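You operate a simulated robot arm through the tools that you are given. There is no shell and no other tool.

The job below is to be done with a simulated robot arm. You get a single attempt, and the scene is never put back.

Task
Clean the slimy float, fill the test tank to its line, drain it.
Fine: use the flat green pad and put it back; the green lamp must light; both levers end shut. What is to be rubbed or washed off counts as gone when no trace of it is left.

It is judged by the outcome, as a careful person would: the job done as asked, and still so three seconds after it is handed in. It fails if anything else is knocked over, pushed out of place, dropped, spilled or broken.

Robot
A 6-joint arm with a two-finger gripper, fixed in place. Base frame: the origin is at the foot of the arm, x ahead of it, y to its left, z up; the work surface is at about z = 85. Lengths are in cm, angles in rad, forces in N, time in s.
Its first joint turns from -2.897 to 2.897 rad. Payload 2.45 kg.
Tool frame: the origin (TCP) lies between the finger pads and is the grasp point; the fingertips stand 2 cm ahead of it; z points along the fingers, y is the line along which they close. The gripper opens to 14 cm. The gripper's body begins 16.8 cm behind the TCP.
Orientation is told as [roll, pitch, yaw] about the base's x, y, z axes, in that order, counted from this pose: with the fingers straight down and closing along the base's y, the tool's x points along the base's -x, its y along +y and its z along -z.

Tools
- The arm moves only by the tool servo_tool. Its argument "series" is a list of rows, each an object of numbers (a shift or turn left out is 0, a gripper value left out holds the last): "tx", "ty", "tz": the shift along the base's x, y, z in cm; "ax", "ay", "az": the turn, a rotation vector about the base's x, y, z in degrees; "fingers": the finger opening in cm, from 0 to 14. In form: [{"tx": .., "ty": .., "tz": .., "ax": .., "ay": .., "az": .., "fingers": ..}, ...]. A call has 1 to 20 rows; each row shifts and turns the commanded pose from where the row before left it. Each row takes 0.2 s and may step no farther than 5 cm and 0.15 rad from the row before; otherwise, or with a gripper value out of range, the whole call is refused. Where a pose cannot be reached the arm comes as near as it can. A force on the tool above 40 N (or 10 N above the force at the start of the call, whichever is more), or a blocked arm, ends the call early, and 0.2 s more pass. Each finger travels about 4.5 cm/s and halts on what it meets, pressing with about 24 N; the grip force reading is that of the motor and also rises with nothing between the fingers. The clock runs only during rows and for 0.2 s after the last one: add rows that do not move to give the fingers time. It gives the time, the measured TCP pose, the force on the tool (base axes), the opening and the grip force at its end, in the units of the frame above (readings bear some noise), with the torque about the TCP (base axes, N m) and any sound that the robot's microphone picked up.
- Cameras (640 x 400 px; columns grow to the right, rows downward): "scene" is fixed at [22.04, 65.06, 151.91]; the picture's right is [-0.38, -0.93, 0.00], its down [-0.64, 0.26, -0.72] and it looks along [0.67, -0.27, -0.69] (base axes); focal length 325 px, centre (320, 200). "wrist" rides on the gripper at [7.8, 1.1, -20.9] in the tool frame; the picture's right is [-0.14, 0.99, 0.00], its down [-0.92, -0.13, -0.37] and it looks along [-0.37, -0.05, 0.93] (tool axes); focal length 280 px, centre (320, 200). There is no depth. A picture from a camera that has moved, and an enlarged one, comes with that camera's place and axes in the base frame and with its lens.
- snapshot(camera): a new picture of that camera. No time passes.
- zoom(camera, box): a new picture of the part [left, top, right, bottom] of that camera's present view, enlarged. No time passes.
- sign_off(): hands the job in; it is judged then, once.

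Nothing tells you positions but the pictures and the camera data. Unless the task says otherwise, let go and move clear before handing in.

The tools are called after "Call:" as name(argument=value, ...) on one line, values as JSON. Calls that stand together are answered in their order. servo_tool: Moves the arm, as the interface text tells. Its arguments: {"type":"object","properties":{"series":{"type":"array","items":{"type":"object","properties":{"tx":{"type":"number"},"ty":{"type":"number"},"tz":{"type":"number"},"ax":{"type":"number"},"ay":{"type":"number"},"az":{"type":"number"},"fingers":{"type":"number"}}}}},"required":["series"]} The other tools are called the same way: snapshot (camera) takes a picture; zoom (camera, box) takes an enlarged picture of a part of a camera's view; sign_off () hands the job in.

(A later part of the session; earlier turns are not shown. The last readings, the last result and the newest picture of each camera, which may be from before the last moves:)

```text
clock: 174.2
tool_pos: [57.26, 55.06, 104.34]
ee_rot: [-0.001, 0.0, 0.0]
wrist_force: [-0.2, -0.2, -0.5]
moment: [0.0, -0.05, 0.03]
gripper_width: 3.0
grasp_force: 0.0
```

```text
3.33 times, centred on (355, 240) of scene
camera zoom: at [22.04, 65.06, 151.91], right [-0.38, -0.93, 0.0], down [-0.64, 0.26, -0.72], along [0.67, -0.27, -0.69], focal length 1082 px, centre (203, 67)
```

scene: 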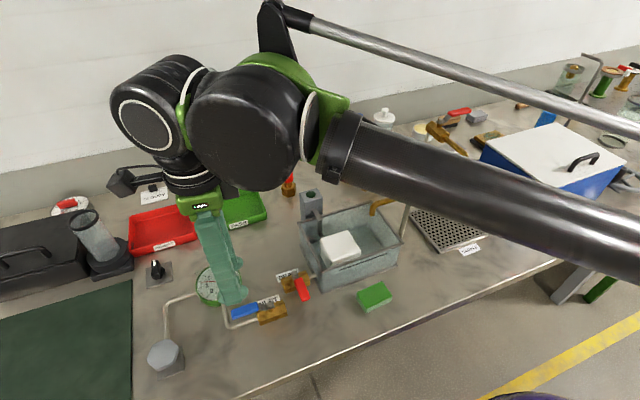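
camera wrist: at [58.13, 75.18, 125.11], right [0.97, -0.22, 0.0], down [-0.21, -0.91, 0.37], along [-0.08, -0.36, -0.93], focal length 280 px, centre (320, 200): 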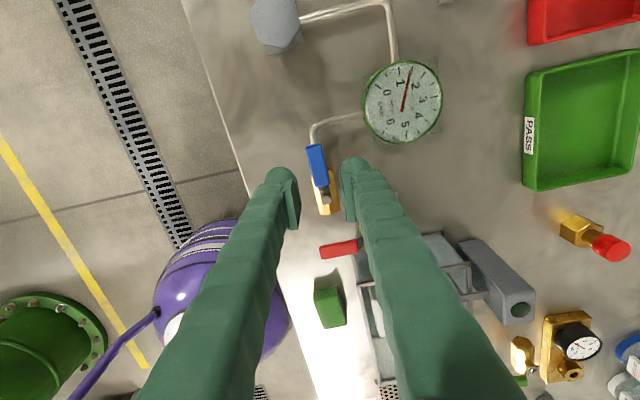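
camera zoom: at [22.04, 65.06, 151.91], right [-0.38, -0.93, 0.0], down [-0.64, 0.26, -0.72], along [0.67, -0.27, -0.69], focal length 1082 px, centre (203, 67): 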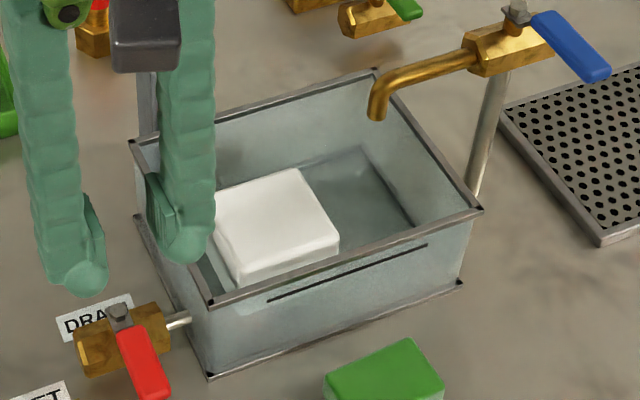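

Call:
servo_tool(series=[{"tz": -4}, {"tz": -4}, {"tz": -4}, {}, {"tx": 0.041, "ty": 0.585, "az": -8}, {"tx": 0.121, "ty": 0.573, "az": -8}, {"tx": 0.2, "ty": 0.551, "az": -8}, {"tx": 0.275, "ty": 0.517, "az": -8}, {"tx": 0.345, "ty": 0.474, "az": -8}, {"tx": 0.407, "ty": 0.422, "az": -8}, {"tx": 0.461, "ty": 0.361, "az": -8}, {"tx": 0.508, "ty": 0.293, "az": -8}, {"tx": 0.543, "ty": 0.22, "az": -8}, {"tx": 0.569, "ty": 0.141, "az": -8}, {"tx": 0.582, "ty": 0.062, "az": -8}, {"tx": 0.45, "ty": -0.02, "az": -6}, {}])

Call:
zoom(camera="scene", box=[290, 190, 410, 300])

Call:
servo_tool(series=[{"tx": -0.2}, {"tz": 4}, {"tz": 4}, {"tz": 4}, {}, {}, {}, {}, {}, {}, {}, {}, {}, {}, {}, {}, {}, {}, {}, {}])

Call:
zoom(camera="scene", box=[290, 180, 420, 300])

Call:
servo_tool(series=[{}, {}, {}, {}, {}, {}, {}, {}, {}, {}, {}, {}, {}, {}, {}, {}, {}, {}, {}, {}])

Call:
zoom(camera="scene", box=[290, 180, 420, 300])

```text
clock: 177.8
tool_pos: [61.76, 59.21, 92.46]
ee_rot: [0.001, -0.001, -1.642]
wrist_force: [-6.2, -2.5, -1.1]
moment: [0.0, -0.04, 0.09]
gripper_width: 3.39
grasp_force: 2.9
```

```text
3.64 times, centred on (350, 245) of scene
camera zoom: at [22.04, 65.06, 151.91], right [-0.38, -0.93, 0.0], down [-0.64, 0.26, -0.72], along [0.67, -0.27, -0.69], focal length 1180 px, centre (211, 36)
```

zoom: 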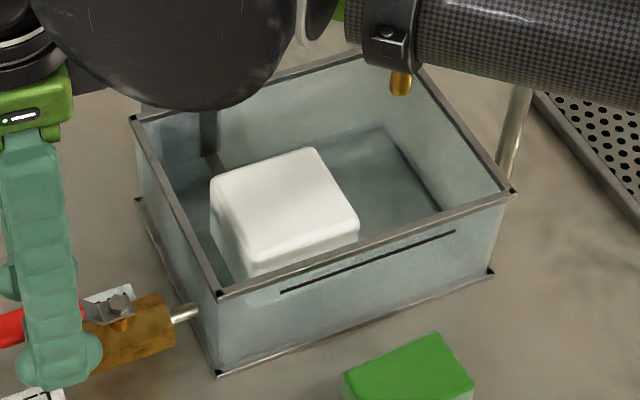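

```text
clock: 182.0
tool_pos: [61.49, 59.14, 104.56]
ee_rot: [0.0, 0.0, -1.641]
wrist_force: [0.1, -0.7, 0.1]
moment: [-0.01, 0.0, 0.03]
gripper_width: 2.98
grasp_force: 0.0
```

```text
3.33 times, centred on (355, 240) of scene
camera zoom: at [22.04, 65.06, 151.91], right [-0.38, -0.93, 0.0], down [-0.64, 0.26, -0.72], along [0.67, -0.27, -0.69], focal length 1082 px, centre (203, 67)
```

zoom: 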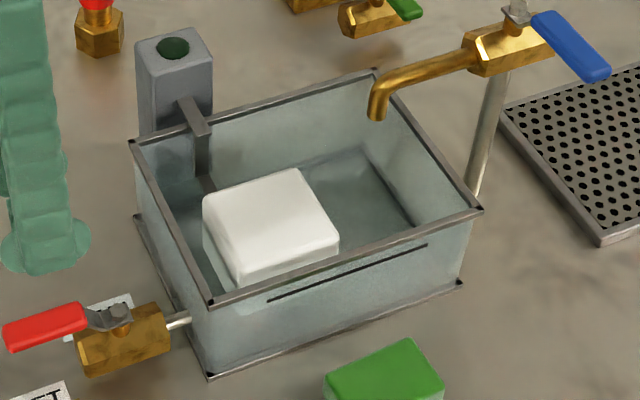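

```text
clock: 186.2
tool_pos: [61.49, 59.12, 104.57]
ee_rot: [-0.001, 0.0, -1.64]
wrist_force: [0.1, -0.2, 0.3]
moment: [0.0, 0.0, 0.03]
gripper_width: 3.03
grasp_force: 0.1
```

```text
3.33 times, centred on (355, 240) of scene
camera zoom: at [22.04, 65.06, 151.91], right [-0.38, -0.93, 0.0], down [-0.64, 0.26, -0.72], along [0.67, -0.27, -0.69], focal length 1082 px, centre (203, 67)
```

zoom: 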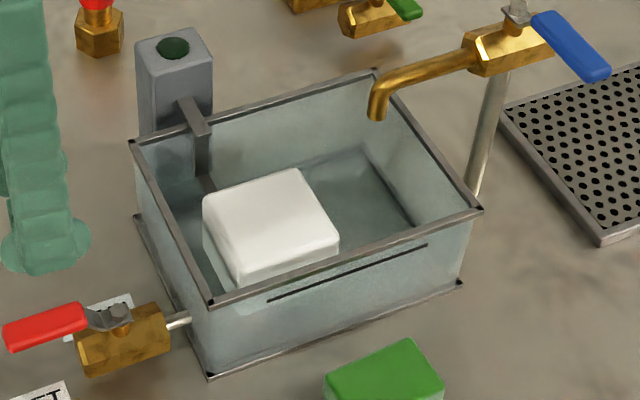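

Call:
servo_tool(series=[{}, {}, {}, {}, {}, {}, {}, {}, {}, {}, {}, {}, {}, {}, {}, {}, {}, {}, {}, {}])

Call:
servo_tool(series=[{}, {}, {}, {}, {}, {}, {}, {}, {}, {}, {}, {}, {}, {}, {}, {}, {}, {}, {}, {}])

Call:
servo_tool(series=[{}, {}, {}, {}, {}, {}, {}, {}, {}, {}, {}, {}, {}, {}, {}, {}, {}, {}, {}, {}])

Call:
zoom(camera="scene", box=[290, 180, 420, 300])

Call:
zoom(camera="scene", box=[350, 205, 390, 230])

```text
clock: 190.4
tool_pos: [61.43, 59.12, 104.45]
ee_rot: [0.001, 0.0, -1.64]
wrist_force: [-0.5, 1.0, 0.6]
moment: [0.02, -0.03, 0.0]
gripper_width: 3.0
grasp_force: 0.1
```

```text
clock: 194.6
tool_pos: [61.47, 59.13, 104.45]
ee_rot: [-0.001, 0.001, -1.641]
wrist_force: [-0.3, 0.0, 0.6]
moment: [0.03, 0.02, 0.01]
gripper_width: 2.99
grasp_force: 0.0
```

```text
clock: 198.8
tool_pos: [61.45, 59.28, 104.44]
ee_rot: [0.002, 0.001, -1.641]
wrist_force: [0.7, 0.1, 0.7]
moment: [0.01, -0.02, -0.04]
gripper_width: 3.0
grasp_force: 0.1
```

```text
3.33 times, centred on (355, 240) of scene
camera zoom: at [22.04, 65.06, 151.91], right [-0.38, -0.93, 0.0], down [-0.64, 0.26, -0.72], along [0.67, -0.27, -0.69], focal length 1082 px, centre (203, 67)
```

zoom: 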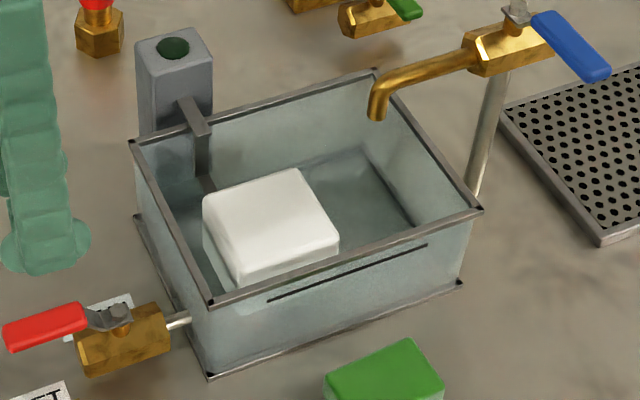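

```text
16.00 times, centred on (370, 218) of scene
camera zoom: at [22.04, 65.06, 151.91], right [-0.38, -0.93, 0.0], down [-0.64, 0.26, -0.72], along [0.67, -0.27, -0.69], focal length 5194 px, centre (-480, -80)
```

zoom: 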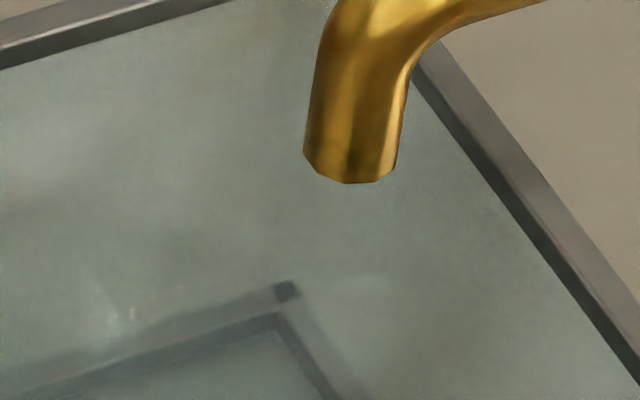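

Neither drain position fills the tank, so I'm missing something. I survey the surroundings closely for how water reaches the tank.

Call:
zoom(camera="scene", box=[360, 140, 500, 260])

Call:
zoom(camera="scene", box=[240, 130, 400, 230])

Call:
zoom(camera="scene", box=[120, 230, 330, 390])

Call:
snapshot(camera="wrist")

```text
3.33 times, centred on (430, 200) of scene
camera zoom: at [22.04, 65.06, 151.91], right [-0.38, -0.93, 0.0], down [-0.64, 0.26, -0.72], along [0.67, -0.27, -0.69], focal length 1082 px, centre (-47, 200)
```

zoom: 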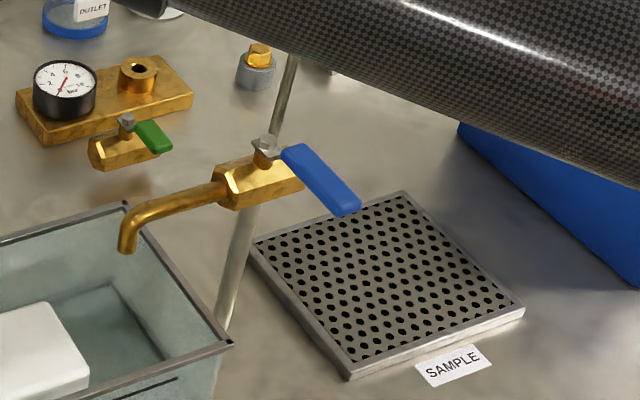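

```text
4.00 times, centred on (320, 180) of scene
camera zoom: at [22.04, 65.06, 151.91], right [-0.38, -0.93, 0.0], down [-0.64, 0.26, -0.72], along [0.67, -0.27, -0.69], focal length 1298 px, centre (320, 280)
```

zoom: 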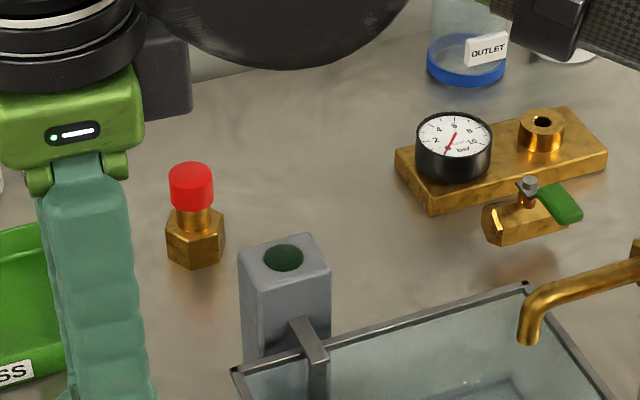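

```text
2.50 times, centred on (225, 310) of scene
camera zoom: at [22.04, 65.06, 151.91], right [-0.38, -0.93, 0.0], down [-0.64, 0.26, -0.72], along [0.67, -0.27, -0.69], focal length 812 px, centre (558, -75)
```

zoom: 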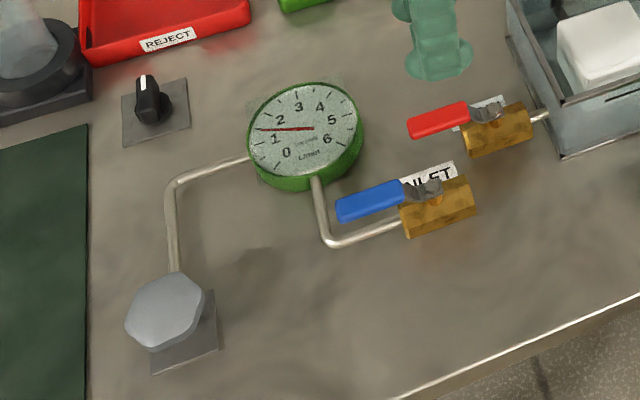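

```text
taken
camera wrist: at [63.09, 66.85, 125.46], right [0.98, -0.21, 0.0], down [-0.19, -0.91, 0.37], along [-0.08, -0.36, -0.93], focal length 280 px, centre (320, 200)
```

wrist: 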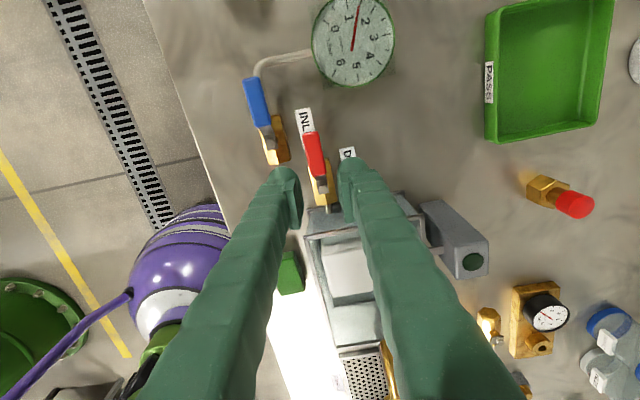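

Nothing is spilled and the only feed is this line. I'll shut the drain firmly again and then open the supply further – perhaps the present flow is too weak to show.

Call:
servo_tool(series=[{"tz": -4}, {"tz": -4}, {"tz": -4}, {"tx": -0.25, "ty": 0.02, "az": 6}, {"tx": -0.582, "ty": -0.062, "az": 8}, {"tx": -0.569, "ty": -0.141, "az": 8}, {"tx": -0.543, "ty": -0.22, "az": 8}, {"tx": -0.508, "ty": -0.293, "az": 8}, {"tx": -0.461, "ty": -0.361, "az": 8}, {"tx": -0.407, "ty": -0.422, "az": 8}, {"tx": -0.345, "ty": -0.474, "az": 8}, {"tx": -0.275, "ty": -0.517, "az": 8}, {"tx": -0.2, "ty": -0.551, "az": 8}, {"tx": -0.121, "ty": -0.573, "az": 8}, {"tx": -0.041, "ty": -0.585, "az": 8}, {"tx": 0.03, "ty": -0.45, "az": 6}, {"ty": -0.15}, {"ty": -0.15}, {}])

Call:
zoom(camera="wrist", box=[260, 130, 380, 260])

```text
clock: 202.8
tool_pos: [57.27, 54.42, 92.24]
ee_rot: [0.001, 0.0, 0.105]
wrist_force: [-3.0, 6.3, 1.1]
moment: [-0.02, 0.01, -0.06]
gripper_width: 3.39
grasp_force: 2.3
```

```text
3.08 times, centred on (320, 195) of wrist
camera zoom: at [49.44, 54.6, 113.26], right [0.03, 1.0, 0.0], down [0.93, -0.03, 0.37], along [0.37, -0.01, -0.93], focal length 863 px, centre (320, 215)
```

zoom: 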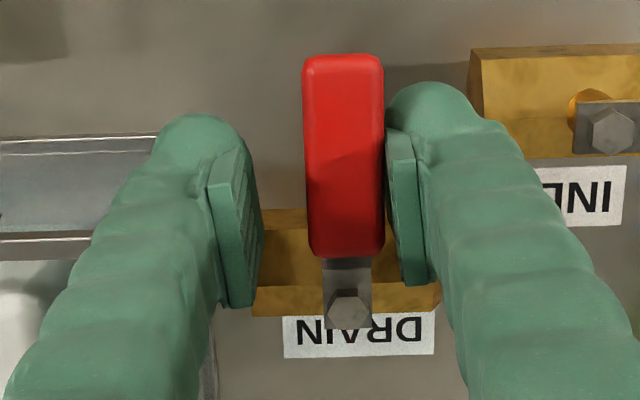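

Call:
servo_tool(series=[{"ty": 0.5}, {"tz": 4, "fingers": 8}, {"tz": 4}, {"tz": 4}, {"tx": -0.33, "ty": 4, "az": -4.3}, {"tx": -0.33, "ty": 4, "az": -4.3}, {"tx": -0.33, "ty": 4, "az": -4.3}, {"tx": -0.33, "ty": 4, "az": -4.3}, {"tx": -0.33, "ty": 4, "az": -4.3}, {"ax": 3.1, "ay": -6.3}, {"tx": -0.33, "ty": 4, "tz": -1, "az": -4.3}, {"tx": -0.3, "ty": 4.1, "tz": -2, "az": -4.2}, {"tz": -3}, {"tz": -2.5}, {}])

Call:
zoom(camera="wrist", box=[230, 90, 430, 230])

Call:
snapshot(camera="scene")

```text
clock: 206.0
tool_pos: [54.98, 82.7, 95.95]
ee_rot: [0.082, -0.09, -0.422]
wrist_force: [0.6, 0.3, 0.4]
moment: [-0.03, 0.01, -0.01]
gripper_width: 7.98
grasp_force: 0.1
```

```text
2.86 times, centred on (330, 160) of wrist
camera zoom: at [45.85, 86.15, 116.09], right [0.52, 0.85, 0.09], down [0.74, -0.51, 0.44], along [0.42, -0.16, -0.89], focal length 801 px, centre (291, 314)
```

zoom: 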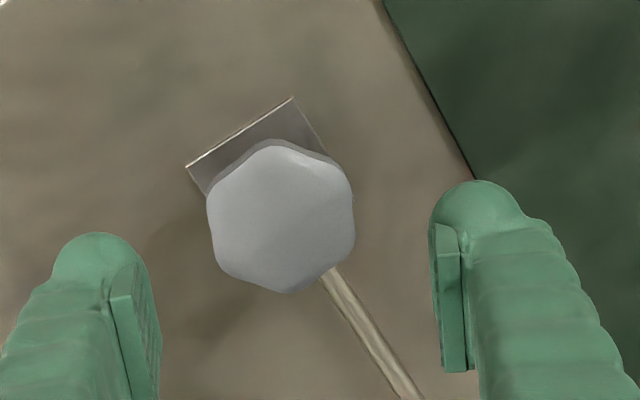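

```text
taken
```

scene: 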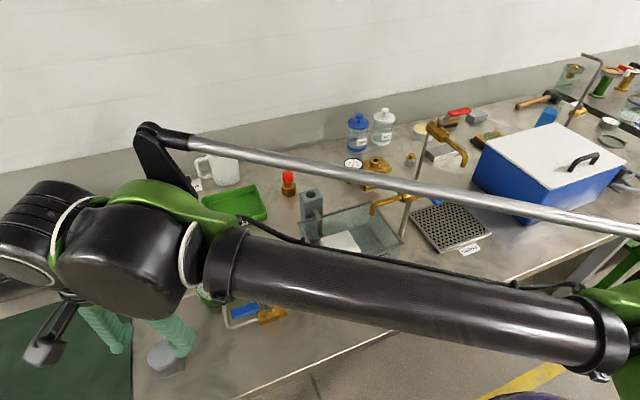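

Call:
servo_tool(series=[{"tx": -0.05, "ty": 0.22, "tz": -2}, {"tz": -2}, {"tz": -1.6}, {}, {"fingers": 4}, {}, {}, {}])

Call:
zoom(camera="wrist", box=[230, 90, 430, 230])

```text
clock: 207.8
tool_pos: [54.99, 83.01, 90.38]
ee_rot: [0.079, -0.091, -0.424]
wrist_force: [-13.0, -22.5, -13.9]
moment: [-0.24, 0.11, 0.0]
gripper_width: 5.08
grasp_force: 44.3
```

```text
2.86 times, centred on (330, 160) of wrist
camera zoom: at [45.88, 86.38, 110.55], right [0.52, 0.85, 0.09], down [0.74, -0.51, 0.44], along [0.42, -0.16, -0.89], focal length 801 px, centre (291, 314)
```

zoom: 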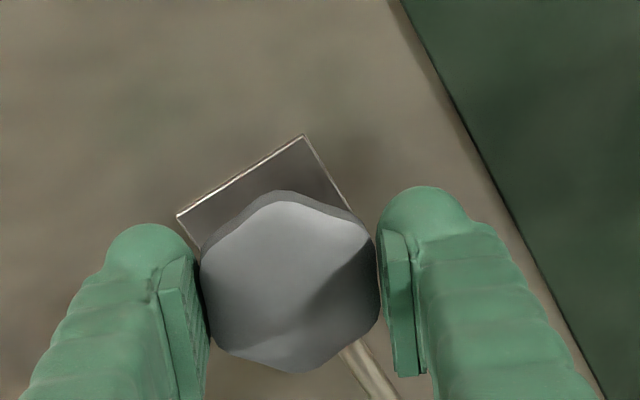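

Call:
servo_tool(series=[{"tx": -0.08, "ty": -0.14, "tz": -0.08}, {"az": 5}, {"az": 6}, {"az": 6}, {"az": 6}, {}])

Call:
snapshot(camera="wrist")

Call:
zoom(camera="scene", box=[280, 170, 420, 290])

```text
clock: 208.8
tool_pos: [54.99, 82.94, 90.34]
ee_rot: [0.085, -0.093, -0.147]
wrist_force: [3.3, -2.4, 18.2]
moment: [-0.57, 0.41, -0.01]
gripper_width: 5.09
grasp_force: 44.5
stopped in row 5: the force on the tool passed its limit at 41 N (the readings are from after the stop); the commanded pose is now the measured one
```

```text
taken
camera wrist: at [45.26, 83.72, 110.51], right [0.27, 0.96, 0.1], down [0.85, -0.29, 0.44], along [0.45, -0.04, -0.89], focal length 280 px, centre (320, 200)
```

wrist: 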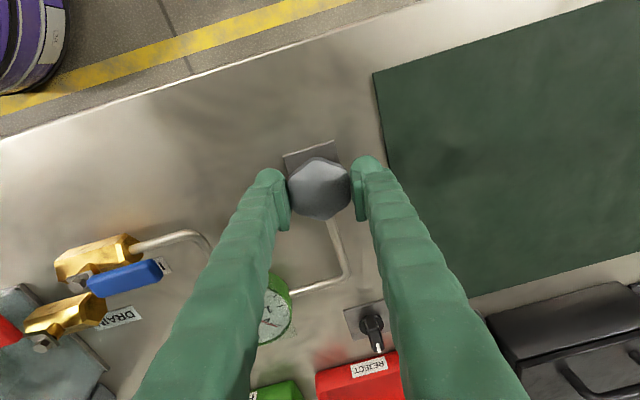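

```text
3.33 times, centred on (350, 230) of scene
camera zoom: at [22.04, 65.06, 151.91], right [-0.38, -0.93, 0.0], down [-0.64, 0.26, -0.72], along [0.67, -0.27, -0.69], focal length 1082 px, centre (220, 100)
```

zoom: 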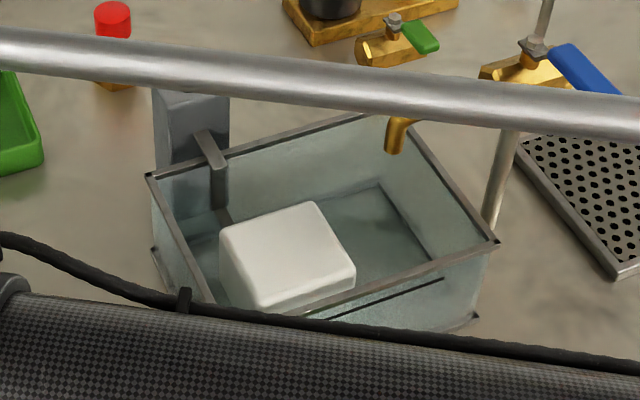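

Call:
servo_tool(series=[{"tz": 0.05, "az": 5}, {"az": 5}, {"az": 5}, {}])

Call:
snapshot(camera="wrist")

```text
clock: 209.8
tool_pos: [55.01, 82.99, 90.33]
ee_rot: [0.084, -0.092, 0.114]
wrist_force: [4.3, -8.6, 14.7]
moment: [-0.34, -0.19, 0.0]
gripper_width: 5.08
grasp_force: 45.7
```

```text
taken
camera wrist: at [45.42, 81.16, 110.5], right [0.01, 1.0, 0.1], down [0.9, -0.06, 0.44], along [0.44, 0.08, -0.89], focal length 280 px, centre (320, 200)
```

wrist: 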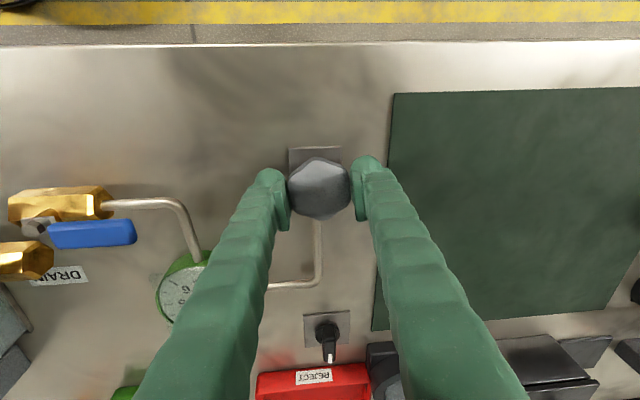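

Call:
servo_tool(series=[{"az": 5}, {"az": 5}, {"az": 5}, {"az": 4}, {}])

Call:
zoom(camera="wrist", box=[110, 200, 240, 330])

Call:
zoom(camera="scene", box=[280, 170, 420, 290])

```text
clock: 211.0
tool_pos: [55.07, 83.08, 90.24]
ee_rot: [0.084, -0.092, 0.446]
wrist_force: [10.1, -9.8, 13.1]
moment: [-0.34, -0.23, -0.01]
gripper_width: 5.05
grasp_force: 44.5
```

```text
3.08 times, centred on (175, 265) of wrist
camera zoom: at [46.54, 78.15, 110.5], right [-0.31, 0.95, 0.1], down [0.87, 0.24, 0.44], along [0.39, 0.22, -0.89], focal length 863 px, centre (766, 0)
```

zoom: 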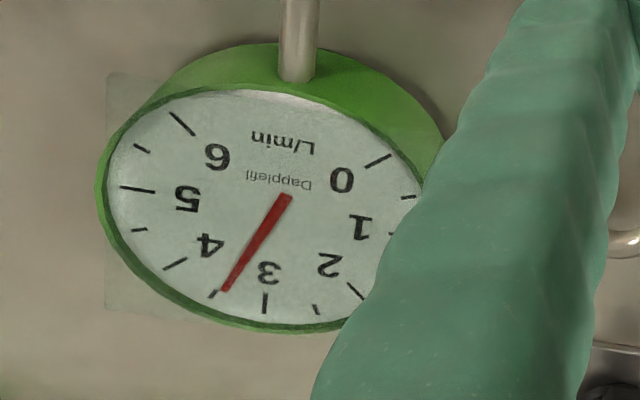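

```text
3.33 times, centred on (350, 230) of scene
camera zoom: at [22.04, 65.06, 151.91], right [-0.38, -0.93, 0.0], down [-0.64, 0.26, -0.72], along [0.67, -0.27, -0.69], focal length 1082 px, centre (220, 100)
```

zoom: 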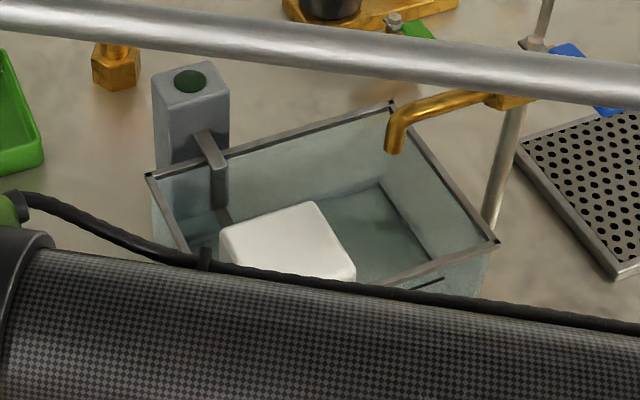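

Gauge now 3.5 L/min. Wait here a few seconds and watch the tank.

Call:
servo_tool(series=[{}, {}, {}, {}, {}, {}, {}, {}, {}, {}, {}, {}, {}, {}, {}, {}, {}, {}, {}, {}])

Call:
zoom(camera="scene", box=[280, 170, 420, 290])

Call:
servo_tool(series=[{}, {}, {}, {}, {}, {}, {}, {}, {}, {}, {}, {}, {}, {}, {}, {}, {}, {}, {}, {}])

Call:
zoom(camera="scene", box=[280, 170, 420, 290])

Call:
zoom(camera="wrist", box=[110, 200, 240, 330])

```text
clock: 215.2
tool_pos: [54.96, 82.85, 90.3]
ee_rot: [0.083, -0.092, 0.447]
wrist_force: [14.0, -18.7, 4.5]
moment: [-0.4, -0.29, 0.01]
gripper_width: 5.09
grasp_force: 44.9
```

```text
3.33 times, centred on (350, 230) of scene
camera zoom: at [22.04, 65.06, 151.91], right [-0.38, -0.93, 0.0], down [-0.64, 0.26, -0.72], along [0.67, -0.27, -0.69], focal length 1082 px, centre (220, 100)
```

zoom: 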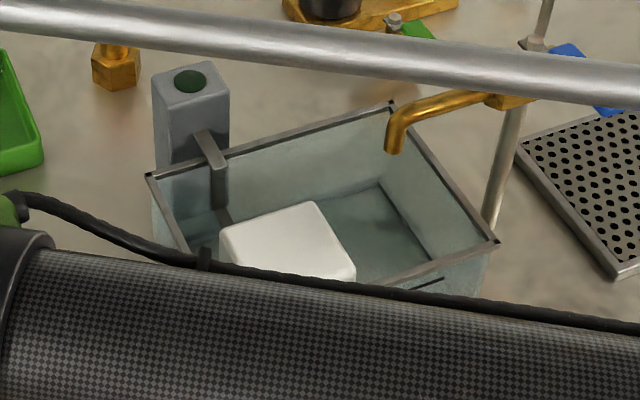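

```text
clock: 219.4
tool_pos: [54.95, 82.9, 90.36]
ee_rot: [0.084, -0.091, 0.447]
wrist_force: [11.2, -26.2, -2.6]
moment: [-0.51, -0.21, 0.01]
gripper_width: 5.08
grasp_force: 44.9
```

```text
3.33 times, centred on (350, 230) of scene
camera zoom: at [22.04, 65.06, 151.91], right [-0.38, -0.93, 0.0], down [-0.64, 0.26, -0.72], along [0.67, -0.27, -0.69], focal length 1082 px, centre (220, 100)
```

zoom: 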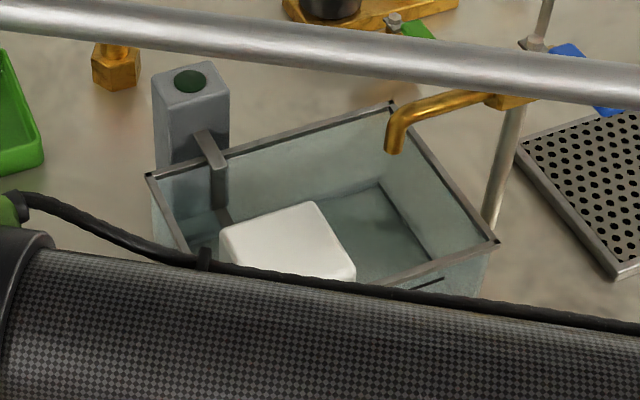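

```text
3.08 times, centred on (175, 265) of wrist
camera zoom: at [46.53, 78.16, 110.48], right [-0.31, 0.95, 0.1], down [0.87, 0.24, 0.44], along [0.39, 0.22, -0.89], focal length 863 px, centre (766, 0)
```

zoom: 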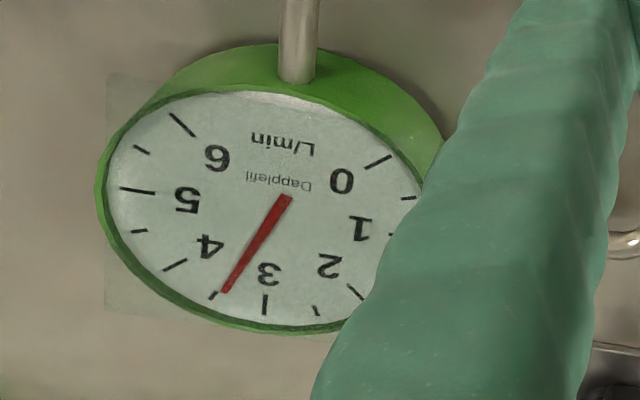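

Even 3.5 L/min does nothing, so this knob–gauge–INLET line is evidently a separate rig. The tank's own filler must be the brass tap with the blue lever whose spout hangs inside the tank. First I put this line back as I found it: knob closed again.

Call:
servo_tool(series=[{"tx": 0.05, "ty": -0.1, "az": -3}, {"az": -5}, {"az": -5}, {"az": -5}, {}])

Call:
servo_tool(series=[{"az": -5}, {"az": -5}, {"az": -5}, {}])

Call:
servo_tool(series=[{"az": -5}, {"az": -5}, {"az": -5}, {}])

Call:
snapshot(camera="wrist")

```text
clock: 220.6
tool_pos: [54.96, 82.94, 90.3]
ee_rot: [0.084, -0.094, 0.129]
wrist_force: [2.5, -18.7, -1.8]
moment: [-0.4, 0.14, 0.0]
gripper_width: 5.1
grasp_force: 44.9
```

```text
clock: 221.6
tool_pos: [54.99, 82.97, 90.33]
ee_rot: [0.083, -0.095, -0.129]
wrist_force: [-1.8, -13.6, -0.5]
moment: [-0.28, 0.27, -0.01]
gripper_width: 5.06
grasp_force: 44.8
```

```text
clock: 222.6
tool_pos: [54.88, 82.94, 90.35]
ee_rot: [0.084, -0.093, -0.39]
wrist_force: [-6.9, -5.4, -0.4]
moment: [-0.18, 0.32, 0.01]
gripper_width: 5.09
grasp_force: 45.3
```

```text
taken
camera wrist: at [45.72, 86.04, 110.49], right [0.5, 0.86, 0.1], down [0.76, -0.48, 0.44], along [0.43, -0.15, -0.89], focal length 280 px, centre (320, 200)
```

wrist: 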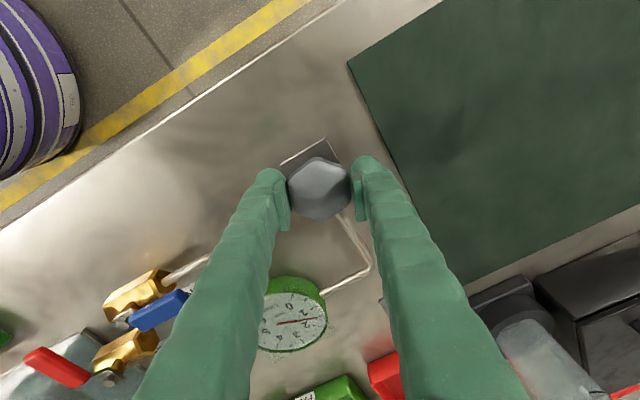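

Gauge is down to ~1.6. I regrip one lobe further and turn it fully closed.

Call:
servo_tool(series=[{"fingers": 8}, {}, {}, {"az": 8}, {"az": 8}, {"az": 8}, {"az": 8}, {"az": 8}, {"az": 8}, {"az": 8.5}, {}, {"fingers": 4}, {}, {}, {}])

Call:
zoom(camera="wrist", box=[230, 90, 430, 230])

Call:
snapshot(camera="wrist")

```text
clock: 225.8
tool_pos: [55.09, 82.95, 90.3]
ee_rot: [0.084, -0.091, 0.595]
wrist_force: [-0.5, 4.3, 2.1]
moment: [-0.04, 0.0, 0.01]
gripper_width: 5.08
grasp_force: 45.1
```

```text
2.86 times, centred on (330, 160) of wrist
camera zoom: at [47.32, 76.93, 110.46], right [-0.45, 0.89, 0.09], down [0.82, 0.36, 0.44], along [0.36, 0.27, -0.89], focal length 801 px, centre (291, 314)
```

zoom: 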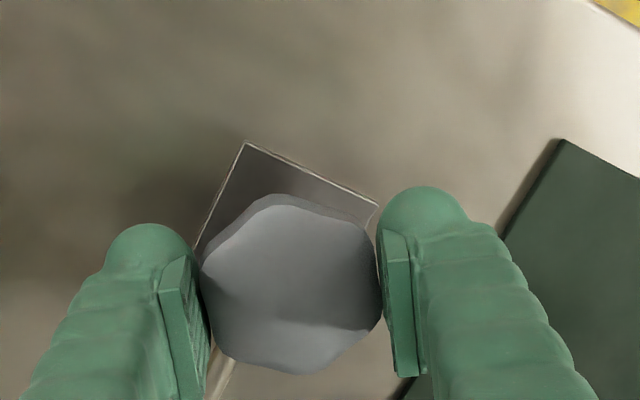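

```text
taken
camera wrist: at [47.32, 76.93, 110.46], right [-0.45, 0.89, 0.09], down [0.82, 0.36, 0.44], along [0.36, 0.27, -0.89], focal length 280 px, centre (320, 200)
```

wrist: 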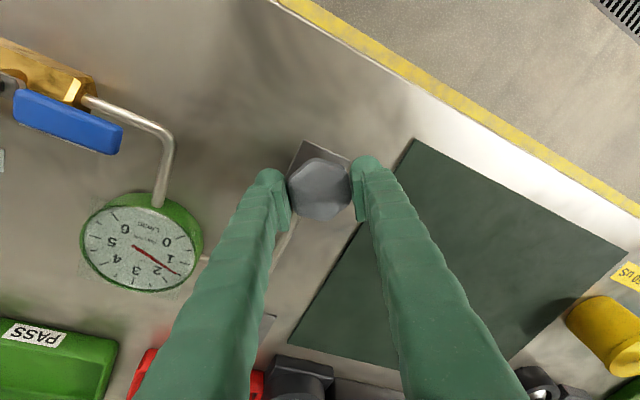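

Call:
servo_tool(series=[{"az": -5}, {"az": -5}, {"az": -5}, {"az": -5}, {}])

Call:
servo_tool(series=[{"az": -5}, {"az": -5}, {"az": -4}, {}])

Call:
snapshot(camera="wrist")

Call:
zoom(camera="wrist", box=[230, 90, 430, 230])

```text
clock: 227.0
tool_pos: [54.92, 82.93, 90.46]
ee_rot: [0.084, -0.092, 0.247]
wrist_force: [-6.3, 3.2, -0.1]
moment: [-0.21, -0.12, 0.01]
gripper_width: 5.09
grasp_force: 45.5
```

```text
clock: 228.0
tool_pos: [54.91, 83.02, 90.28]
ee_rot: [0.083, -0.093, 0.002]
wrist_force: [-19.3, -10.0, -10.2]
moment: [-0.44, 0.21, 0.02]
gripper_width: 5.06
grasp_force: 45.2
```

```text
taken
camera wrist: at [45.24, 82.3, 110.47], right [0.13, 0.99, 0.09], down [0.88, -0.16, 0.44], along [0.45, 0.03, -0.89], focal length 280 px, centre (320, 200)
```

wrist: 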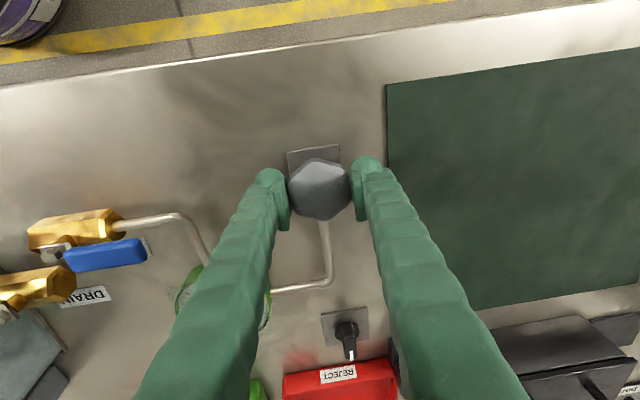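

```text
2.86 times, centred on (330, 160) of wrist
camera zoom: at [45.24, 82.3, 110.47], right [0.13, 0.99, 0.09], down [0.88, -0.16, 0.44], along [0.45, 0.03, -0.89], focal length 801 px, centre (291, 314)
```

zoom: 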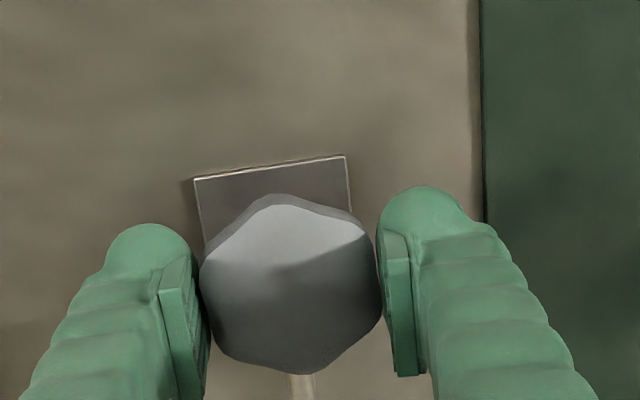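

Call:
servo_tool(series=[{"tx": 0.1, "ty": -0.05, "az": -1.5}, {}, {"fingers": 8}, {}, {}, {"tz": 3}, {"tz": 4}, {"tz": 4}, {"tz": 2, "ax": -4.15, "ay": 5.66}, {"ty": -4, "fingers": 3.4}, {"ty": -4}])

Call:
snapshot(camera="wrist")

Call:
zoom(camera="scene", box=[130, 240, 330, 380])

```text
clock: 230.4
tool_pos: [55.37, 75.15, 103.22]
ee_rot: [0.009, 0.005, -0.02]
wrist_force: [-0.7, -0.1, -1.4]
moment: [-0.11, -0.01, -0.01]
gripper_width: 3.41
grasp_force: 0.2
```

```text
taken
camera wrist: at [47.64, 76.24, 124.21], right [0.16, 0.99, 0.01], down [0.92, -0.15, 0.36], along [0.36, -0.05, -0.93], focal length 280 px, centre (320, 200)
```

wrist: 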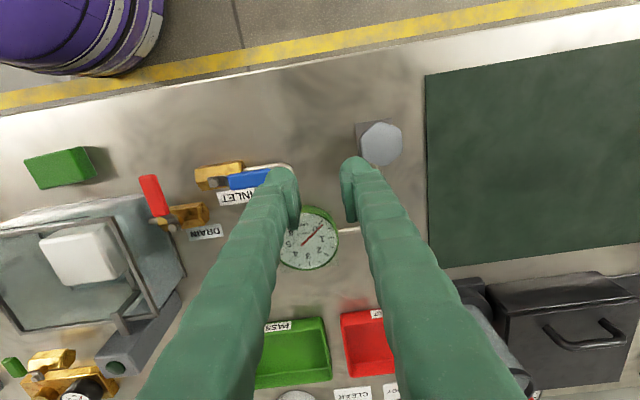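

```text
2.86 times, centred on (230, 310) of scene
camera zoom: at [22.04, 65.06, 151.91], right [-0.38, -0.93, 0.0], down [-0.64, 0.26, -0.72], along [0.67, -0.27, -0.69], focal length 927 px, centre (577, -114)
```

zoom: 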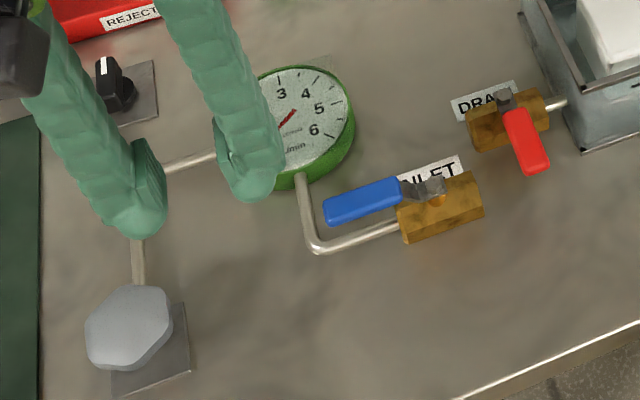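

Call:
zoom(camera="wrist", box=[260, 195, 360, 285])

Call:
zoom(camera="scene", box=[290, 180, 420, 300])

```text
4.44 times, centred on (310, 240) of wrist
camera zoom: at [47.64, 76.24, 124.21], right [0.16, 0.99, 0.01], down [0.92, -0.15, 0.36], along [0.36, -0.05, -0.93], focal length 1246 px, centre (364, 22)
```

zoom: 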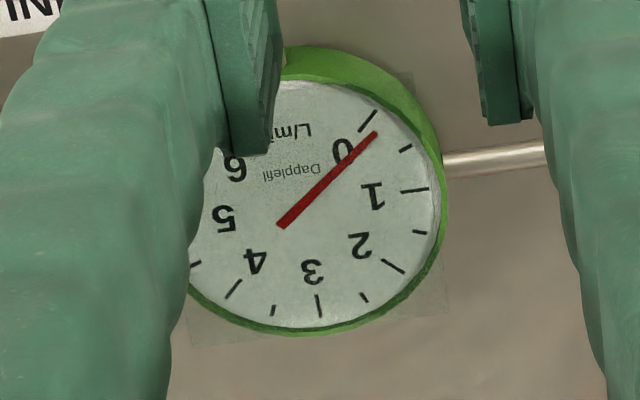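

```text
3.33 times, centred on (355, 240) of scene
camera zoom: at [22.04, 65.06, 151.91], right [-0.38, -0.93, 0.0], down [-0.64, 0.26, -0.72], along [0.67, -0.27, -0.69], focal length 1082 px, centre (203, 67)
```

zoom: 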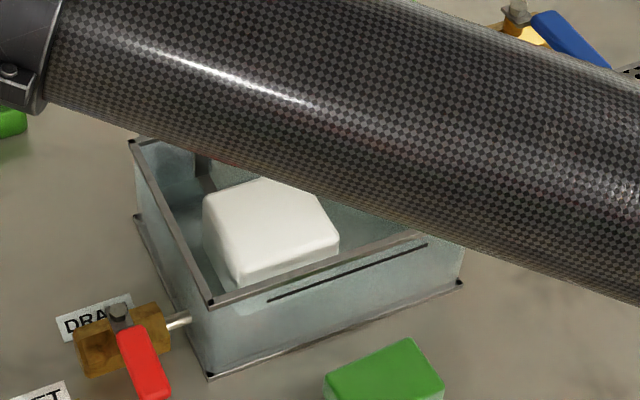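

A trickle (~0.15) remains; I go back and close the knob the last few degrees.

Call:
servo_tool(series=[{"fingers": 8, "ax": 4.15, "ay": -5.66}, {"ty": 4}, {"ty": 4}, {"tz": -2}, {"tz": -4}, {"tz": -4}, {"tz": -3}, {}, {"fingers": 4}, {}, {}, {}])

Call:
servo_tool(series=[{"az": -3}, {"az": -3}, {}])

Call:
snapshot(camera="wrist")

```text
clock: 233.0
tool_pos: [54.98, 83.01, 90.19]
ee_rot: [0.081, -0.092, -0.025]
wrist_force: [-3.6, -9.8, -8.1]
moment: [-0.22, 0.03, 0.02]
gripper_width: 5.06
grasp_force: 45.0
```

```text
clock: 233.8
tool_pos: [55.19, 82.86, 90.28]
ee_rot: [0.084, -0.093, -0.131]
wrist_force: [2.9, -6.6, -2.3]
moment: [-0.33, -0.13, 0.64]
gripper_width: 5.06
grasp_force: 44.9
```

```text
taken
camera wrist: at [45.44, 83.53, 110.41], right [0.26, 0.96, 0.09], down [0.86, -0.27, 0.44], along [0.45, -0.03, -0.89], focal length 280 px, centre (320, 200)
```

wrist: 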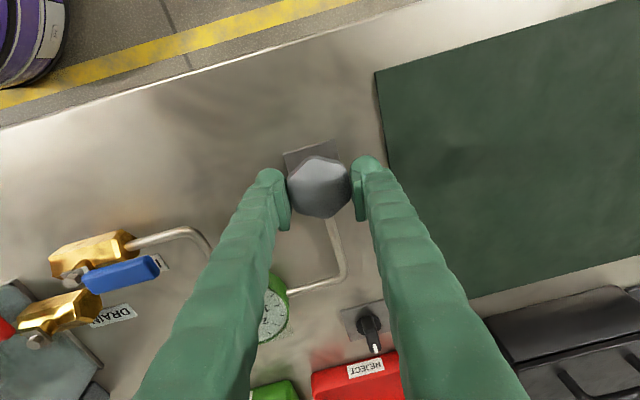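

Torque rose to 0.64 N·m: the knob is at its closed stop. Release and shut the inlet lever again.

Call:
servo_tool(series=[{"az": 1}, {"fingers": 8}, {}, {}, {"tz": 3}, {"tz": 4}, {"tz": 4}, {"tz": 3}, {"ax": -3.5, "ay": 6.1}, {"ty": -2, "az": -8, "fingers": 3.4}, {"ty": -2, "az": -8}, {"ty": -2, "az": -8}, {"tx": 0.2, "ty": -2, "az": -8}, {"tx": 0.2, "ty": -2, "az": -8}, {"tx": 0.2, "ty": -1.5, "az": -8}, {"tx": 0.2, "ty": -1.5, "az": -8}, {"tx": 0.2, "ty": -1.5, "az": -8}, {"tx": 0.2, "ty": -1.0, "az": -8}, {}])

Call:
snapshot(camera="wrist")

Call:
snapshot(camera="scene")

```text
clock: 237.8
tool_pos: [56.39, 67.37, 104.25]
ee_rot: [0.01, 0.009, -1.368]
wrist_force: [-0.1, -0.5, 0.5]
moment: [-0.01, -0.02, 0.0]
gripper_width: 3.42
grasp_force: 0.0
```

```text
taken
camera wrist: at [55.61, 75.05, 125.29], right [1.0, 0.07, 0.01], down [0.06, -0.93, 0.36], along [0.03, -0.36, -0.93], focal length 280 px, centre (320, 200)
```

wrist: 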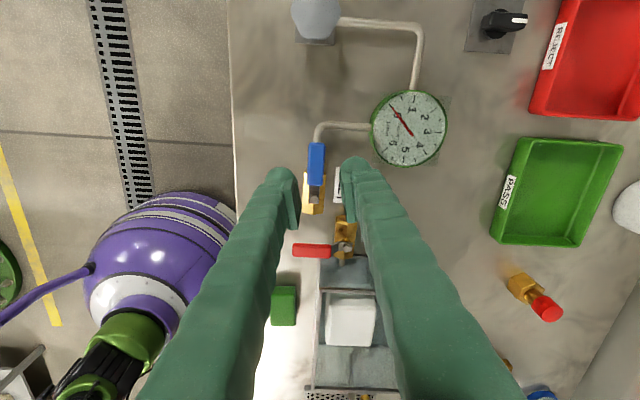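

```text
taken
```

scene: 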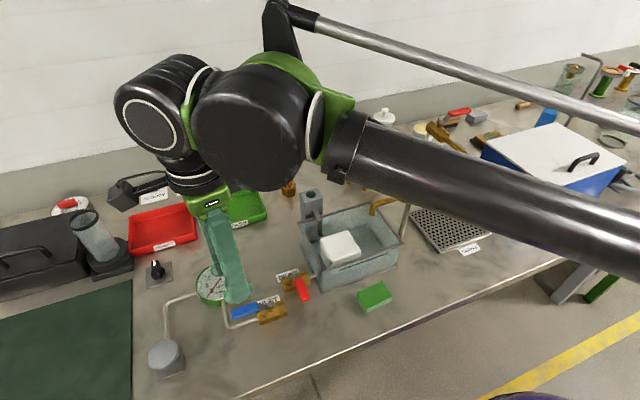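

Call:
zoom(camera="wrist", box=[360, 80, 460, 175])

Call:
servo_tool(series=[{"az": -6}, {"az": -6}, {"tz": -4}, {"tz": -4}, {"tz": -3.9}, {}, {"tx": -0.2, "ty": 0.05, "az": 2.4}, {"tx": -0.735, "ty": -0.078, "az": 8}, {"tx": -0.718, "ty": -0.178, "az": 8}, {"tx": -0.685, "ty": -0.277, "az": 8}, {"tx": -0.641, "ty": -0.37, "az": 8}, {"tx": -0.582, "ty": -0.455, "az": 8}, {"tx": -0.514, "ty": -0.532, "az": 8}, {"tx": -0.435, "ty": -0.598, "az": 8}, {"tx": -0.347, "ty": -0.653, "az": 8}, {"tx": -0.253, "ty": -0.695, "az": 8}, {"tx": -0.153, "ty": -0.723, "az": 8}, {"tx": -0.052, "ty": -0.738, "az": 8}, {}])

Call:
zoom(camera="wrist", box=[260, 130, 380, 260])

```text
4.21 times, centred on (410, 128) of wrist
camera zoom: at [55.61, 75.05, 125.29], right [1.0, 0.07, 0.01], down [0.06, -0.93, 0.36], along [0.03, -0.36, -0.93], focal length 1181 px, centre (-59, 505)
```

zoom: 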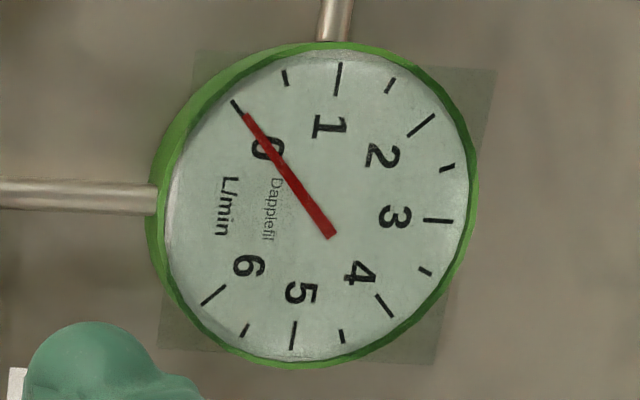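

```text
clock: 241.8
tool_pos: [51.07, 62.03, 92.44]
ee_rot: [0.01, 0.007, 0.004]
wrist_force: [0.4, 0.4, 0.3]
moment: [0.02, 0.0, 0.0]
gripper_width: 3.39
grasp_force: 0.1
```

```text
3.08 times, centred on (320, 195) of wrist
camera zoom: at [43.37, 62.84, 113.45], right [0.13, 0.99, 0.01], down [0.92, -0.13, 0.36], along [0.36, -0.04, -0.93], focal length 863 px, centre (320, 215)
```

zoom: 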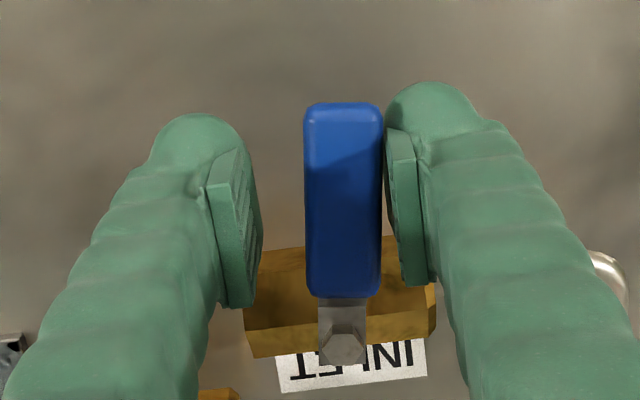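

Call:
servo_tool(series=[{"ty": -0.35, "az": 4}, {"ty": -0.3, "az": 3}, {"ty": -0.2}, {}])

Call:
servo_tool(series=[{"ty": 0.55}, {"tz": 4}, {"tz": 4}, {"tz": 4}, {"tz": 4}, {}])

Call:
zoom(camera="wrist", box=[260, 110, 380, 230])

Call:
snapshot(camera="scene")

```text
clock: 242.8
tool_pos: [50.93, 61.29, 92.45]
ee_rot: [0.01, 0.007, 0.126]
wrist_force: [0.1, 2.6, -1.3]
moment: [-0.04, -0.02, -0.06]
gripper_width: 3.63
grasp_force: 1.2
```

```text
clock: 244.2
tool_pos: [51.17, 61.84, 108.34]
ee_rot: [0.01, 0.006, 0.127]
wrist_force: [-0.2, -0.3, 0.2]
moment: [0.02, -0.03, 0.0]
gripper_width: 3.39
grasp_force: 0.0
```

```text
3.33 times, centred on (320, 170) of wrist
camera zoom: at [43.46, 61.66, 129.32], right [0.01, 1.0, 0.01], down [0.93, -0.02, 0.36], along [0.36, 0.0, -0.93], focal length 935 px, centre (320, 300)
```

zoom: 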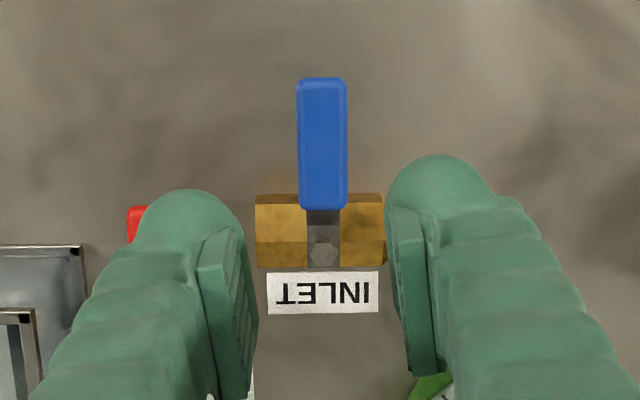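

```text
taken
```

scene: 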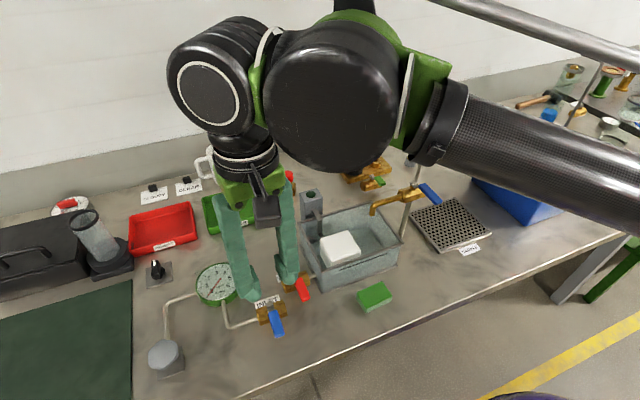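

The supply line is back as found (knob closed, gauge 0, inlet shut). Now I look at the two-tap post by the tank (blue tap at about (64.5, 25, 105), spout over the tank); I take closer views from the front.

Call:
servo_tool(series=[{"tz": 4, "tx": -1, "az": -3.5}, {"tz": 4, "tx": -1, "az": -3.5}, {"tx": -1, "ty": -4.5}, {"tx": -1, "ty": -4.5}, {"tx": -1, "ty": -4.5}, {"tx": -1, "ty": -4.5}, {"ty": -4.5}, {"ty": -4.5}, {"ty": -4.5}, {}])

Call:
snapshot(camera="wrist")

Call:
snapshot(camera="scene")

```text
clock: 246.4
tool_pos: [44.97, 30.16, 116.34]
ee_rot: [0.011, 0.008, 0.004]
wrist_force: [0.4, 0.4, -0.1]
moment: [0.02, 0.0, -0.02]
gripper_width: 3.44
grasp_force: 0.1
```

```text
taken
camera wrist: at [37.36, 31.05, 137.42], right [0.13, 0.99, 0.01], down [0.92, -0.13, 0.36], along [0.36, -0.04, -0.93], focal length 280 px, centre (320, 200)
```

wrist: 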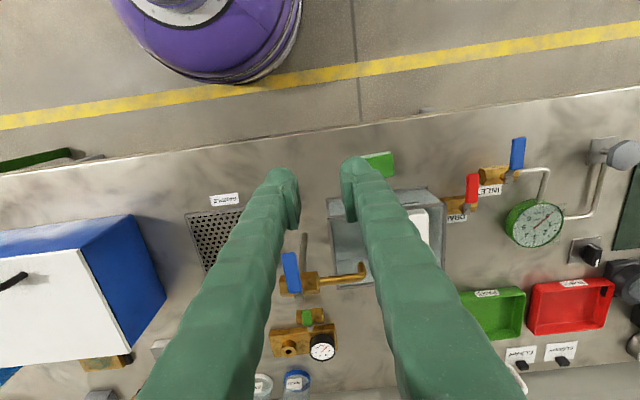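

```text
taken
```

scene: 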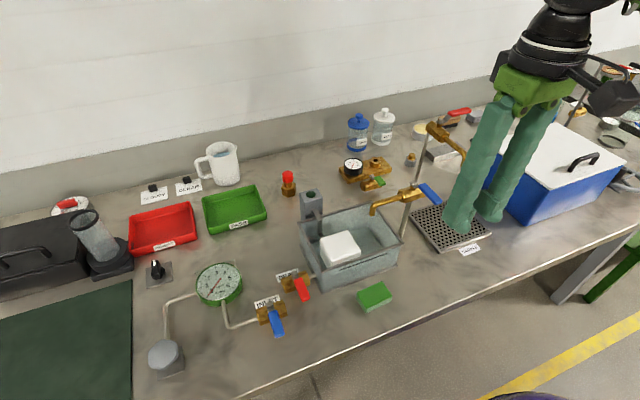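

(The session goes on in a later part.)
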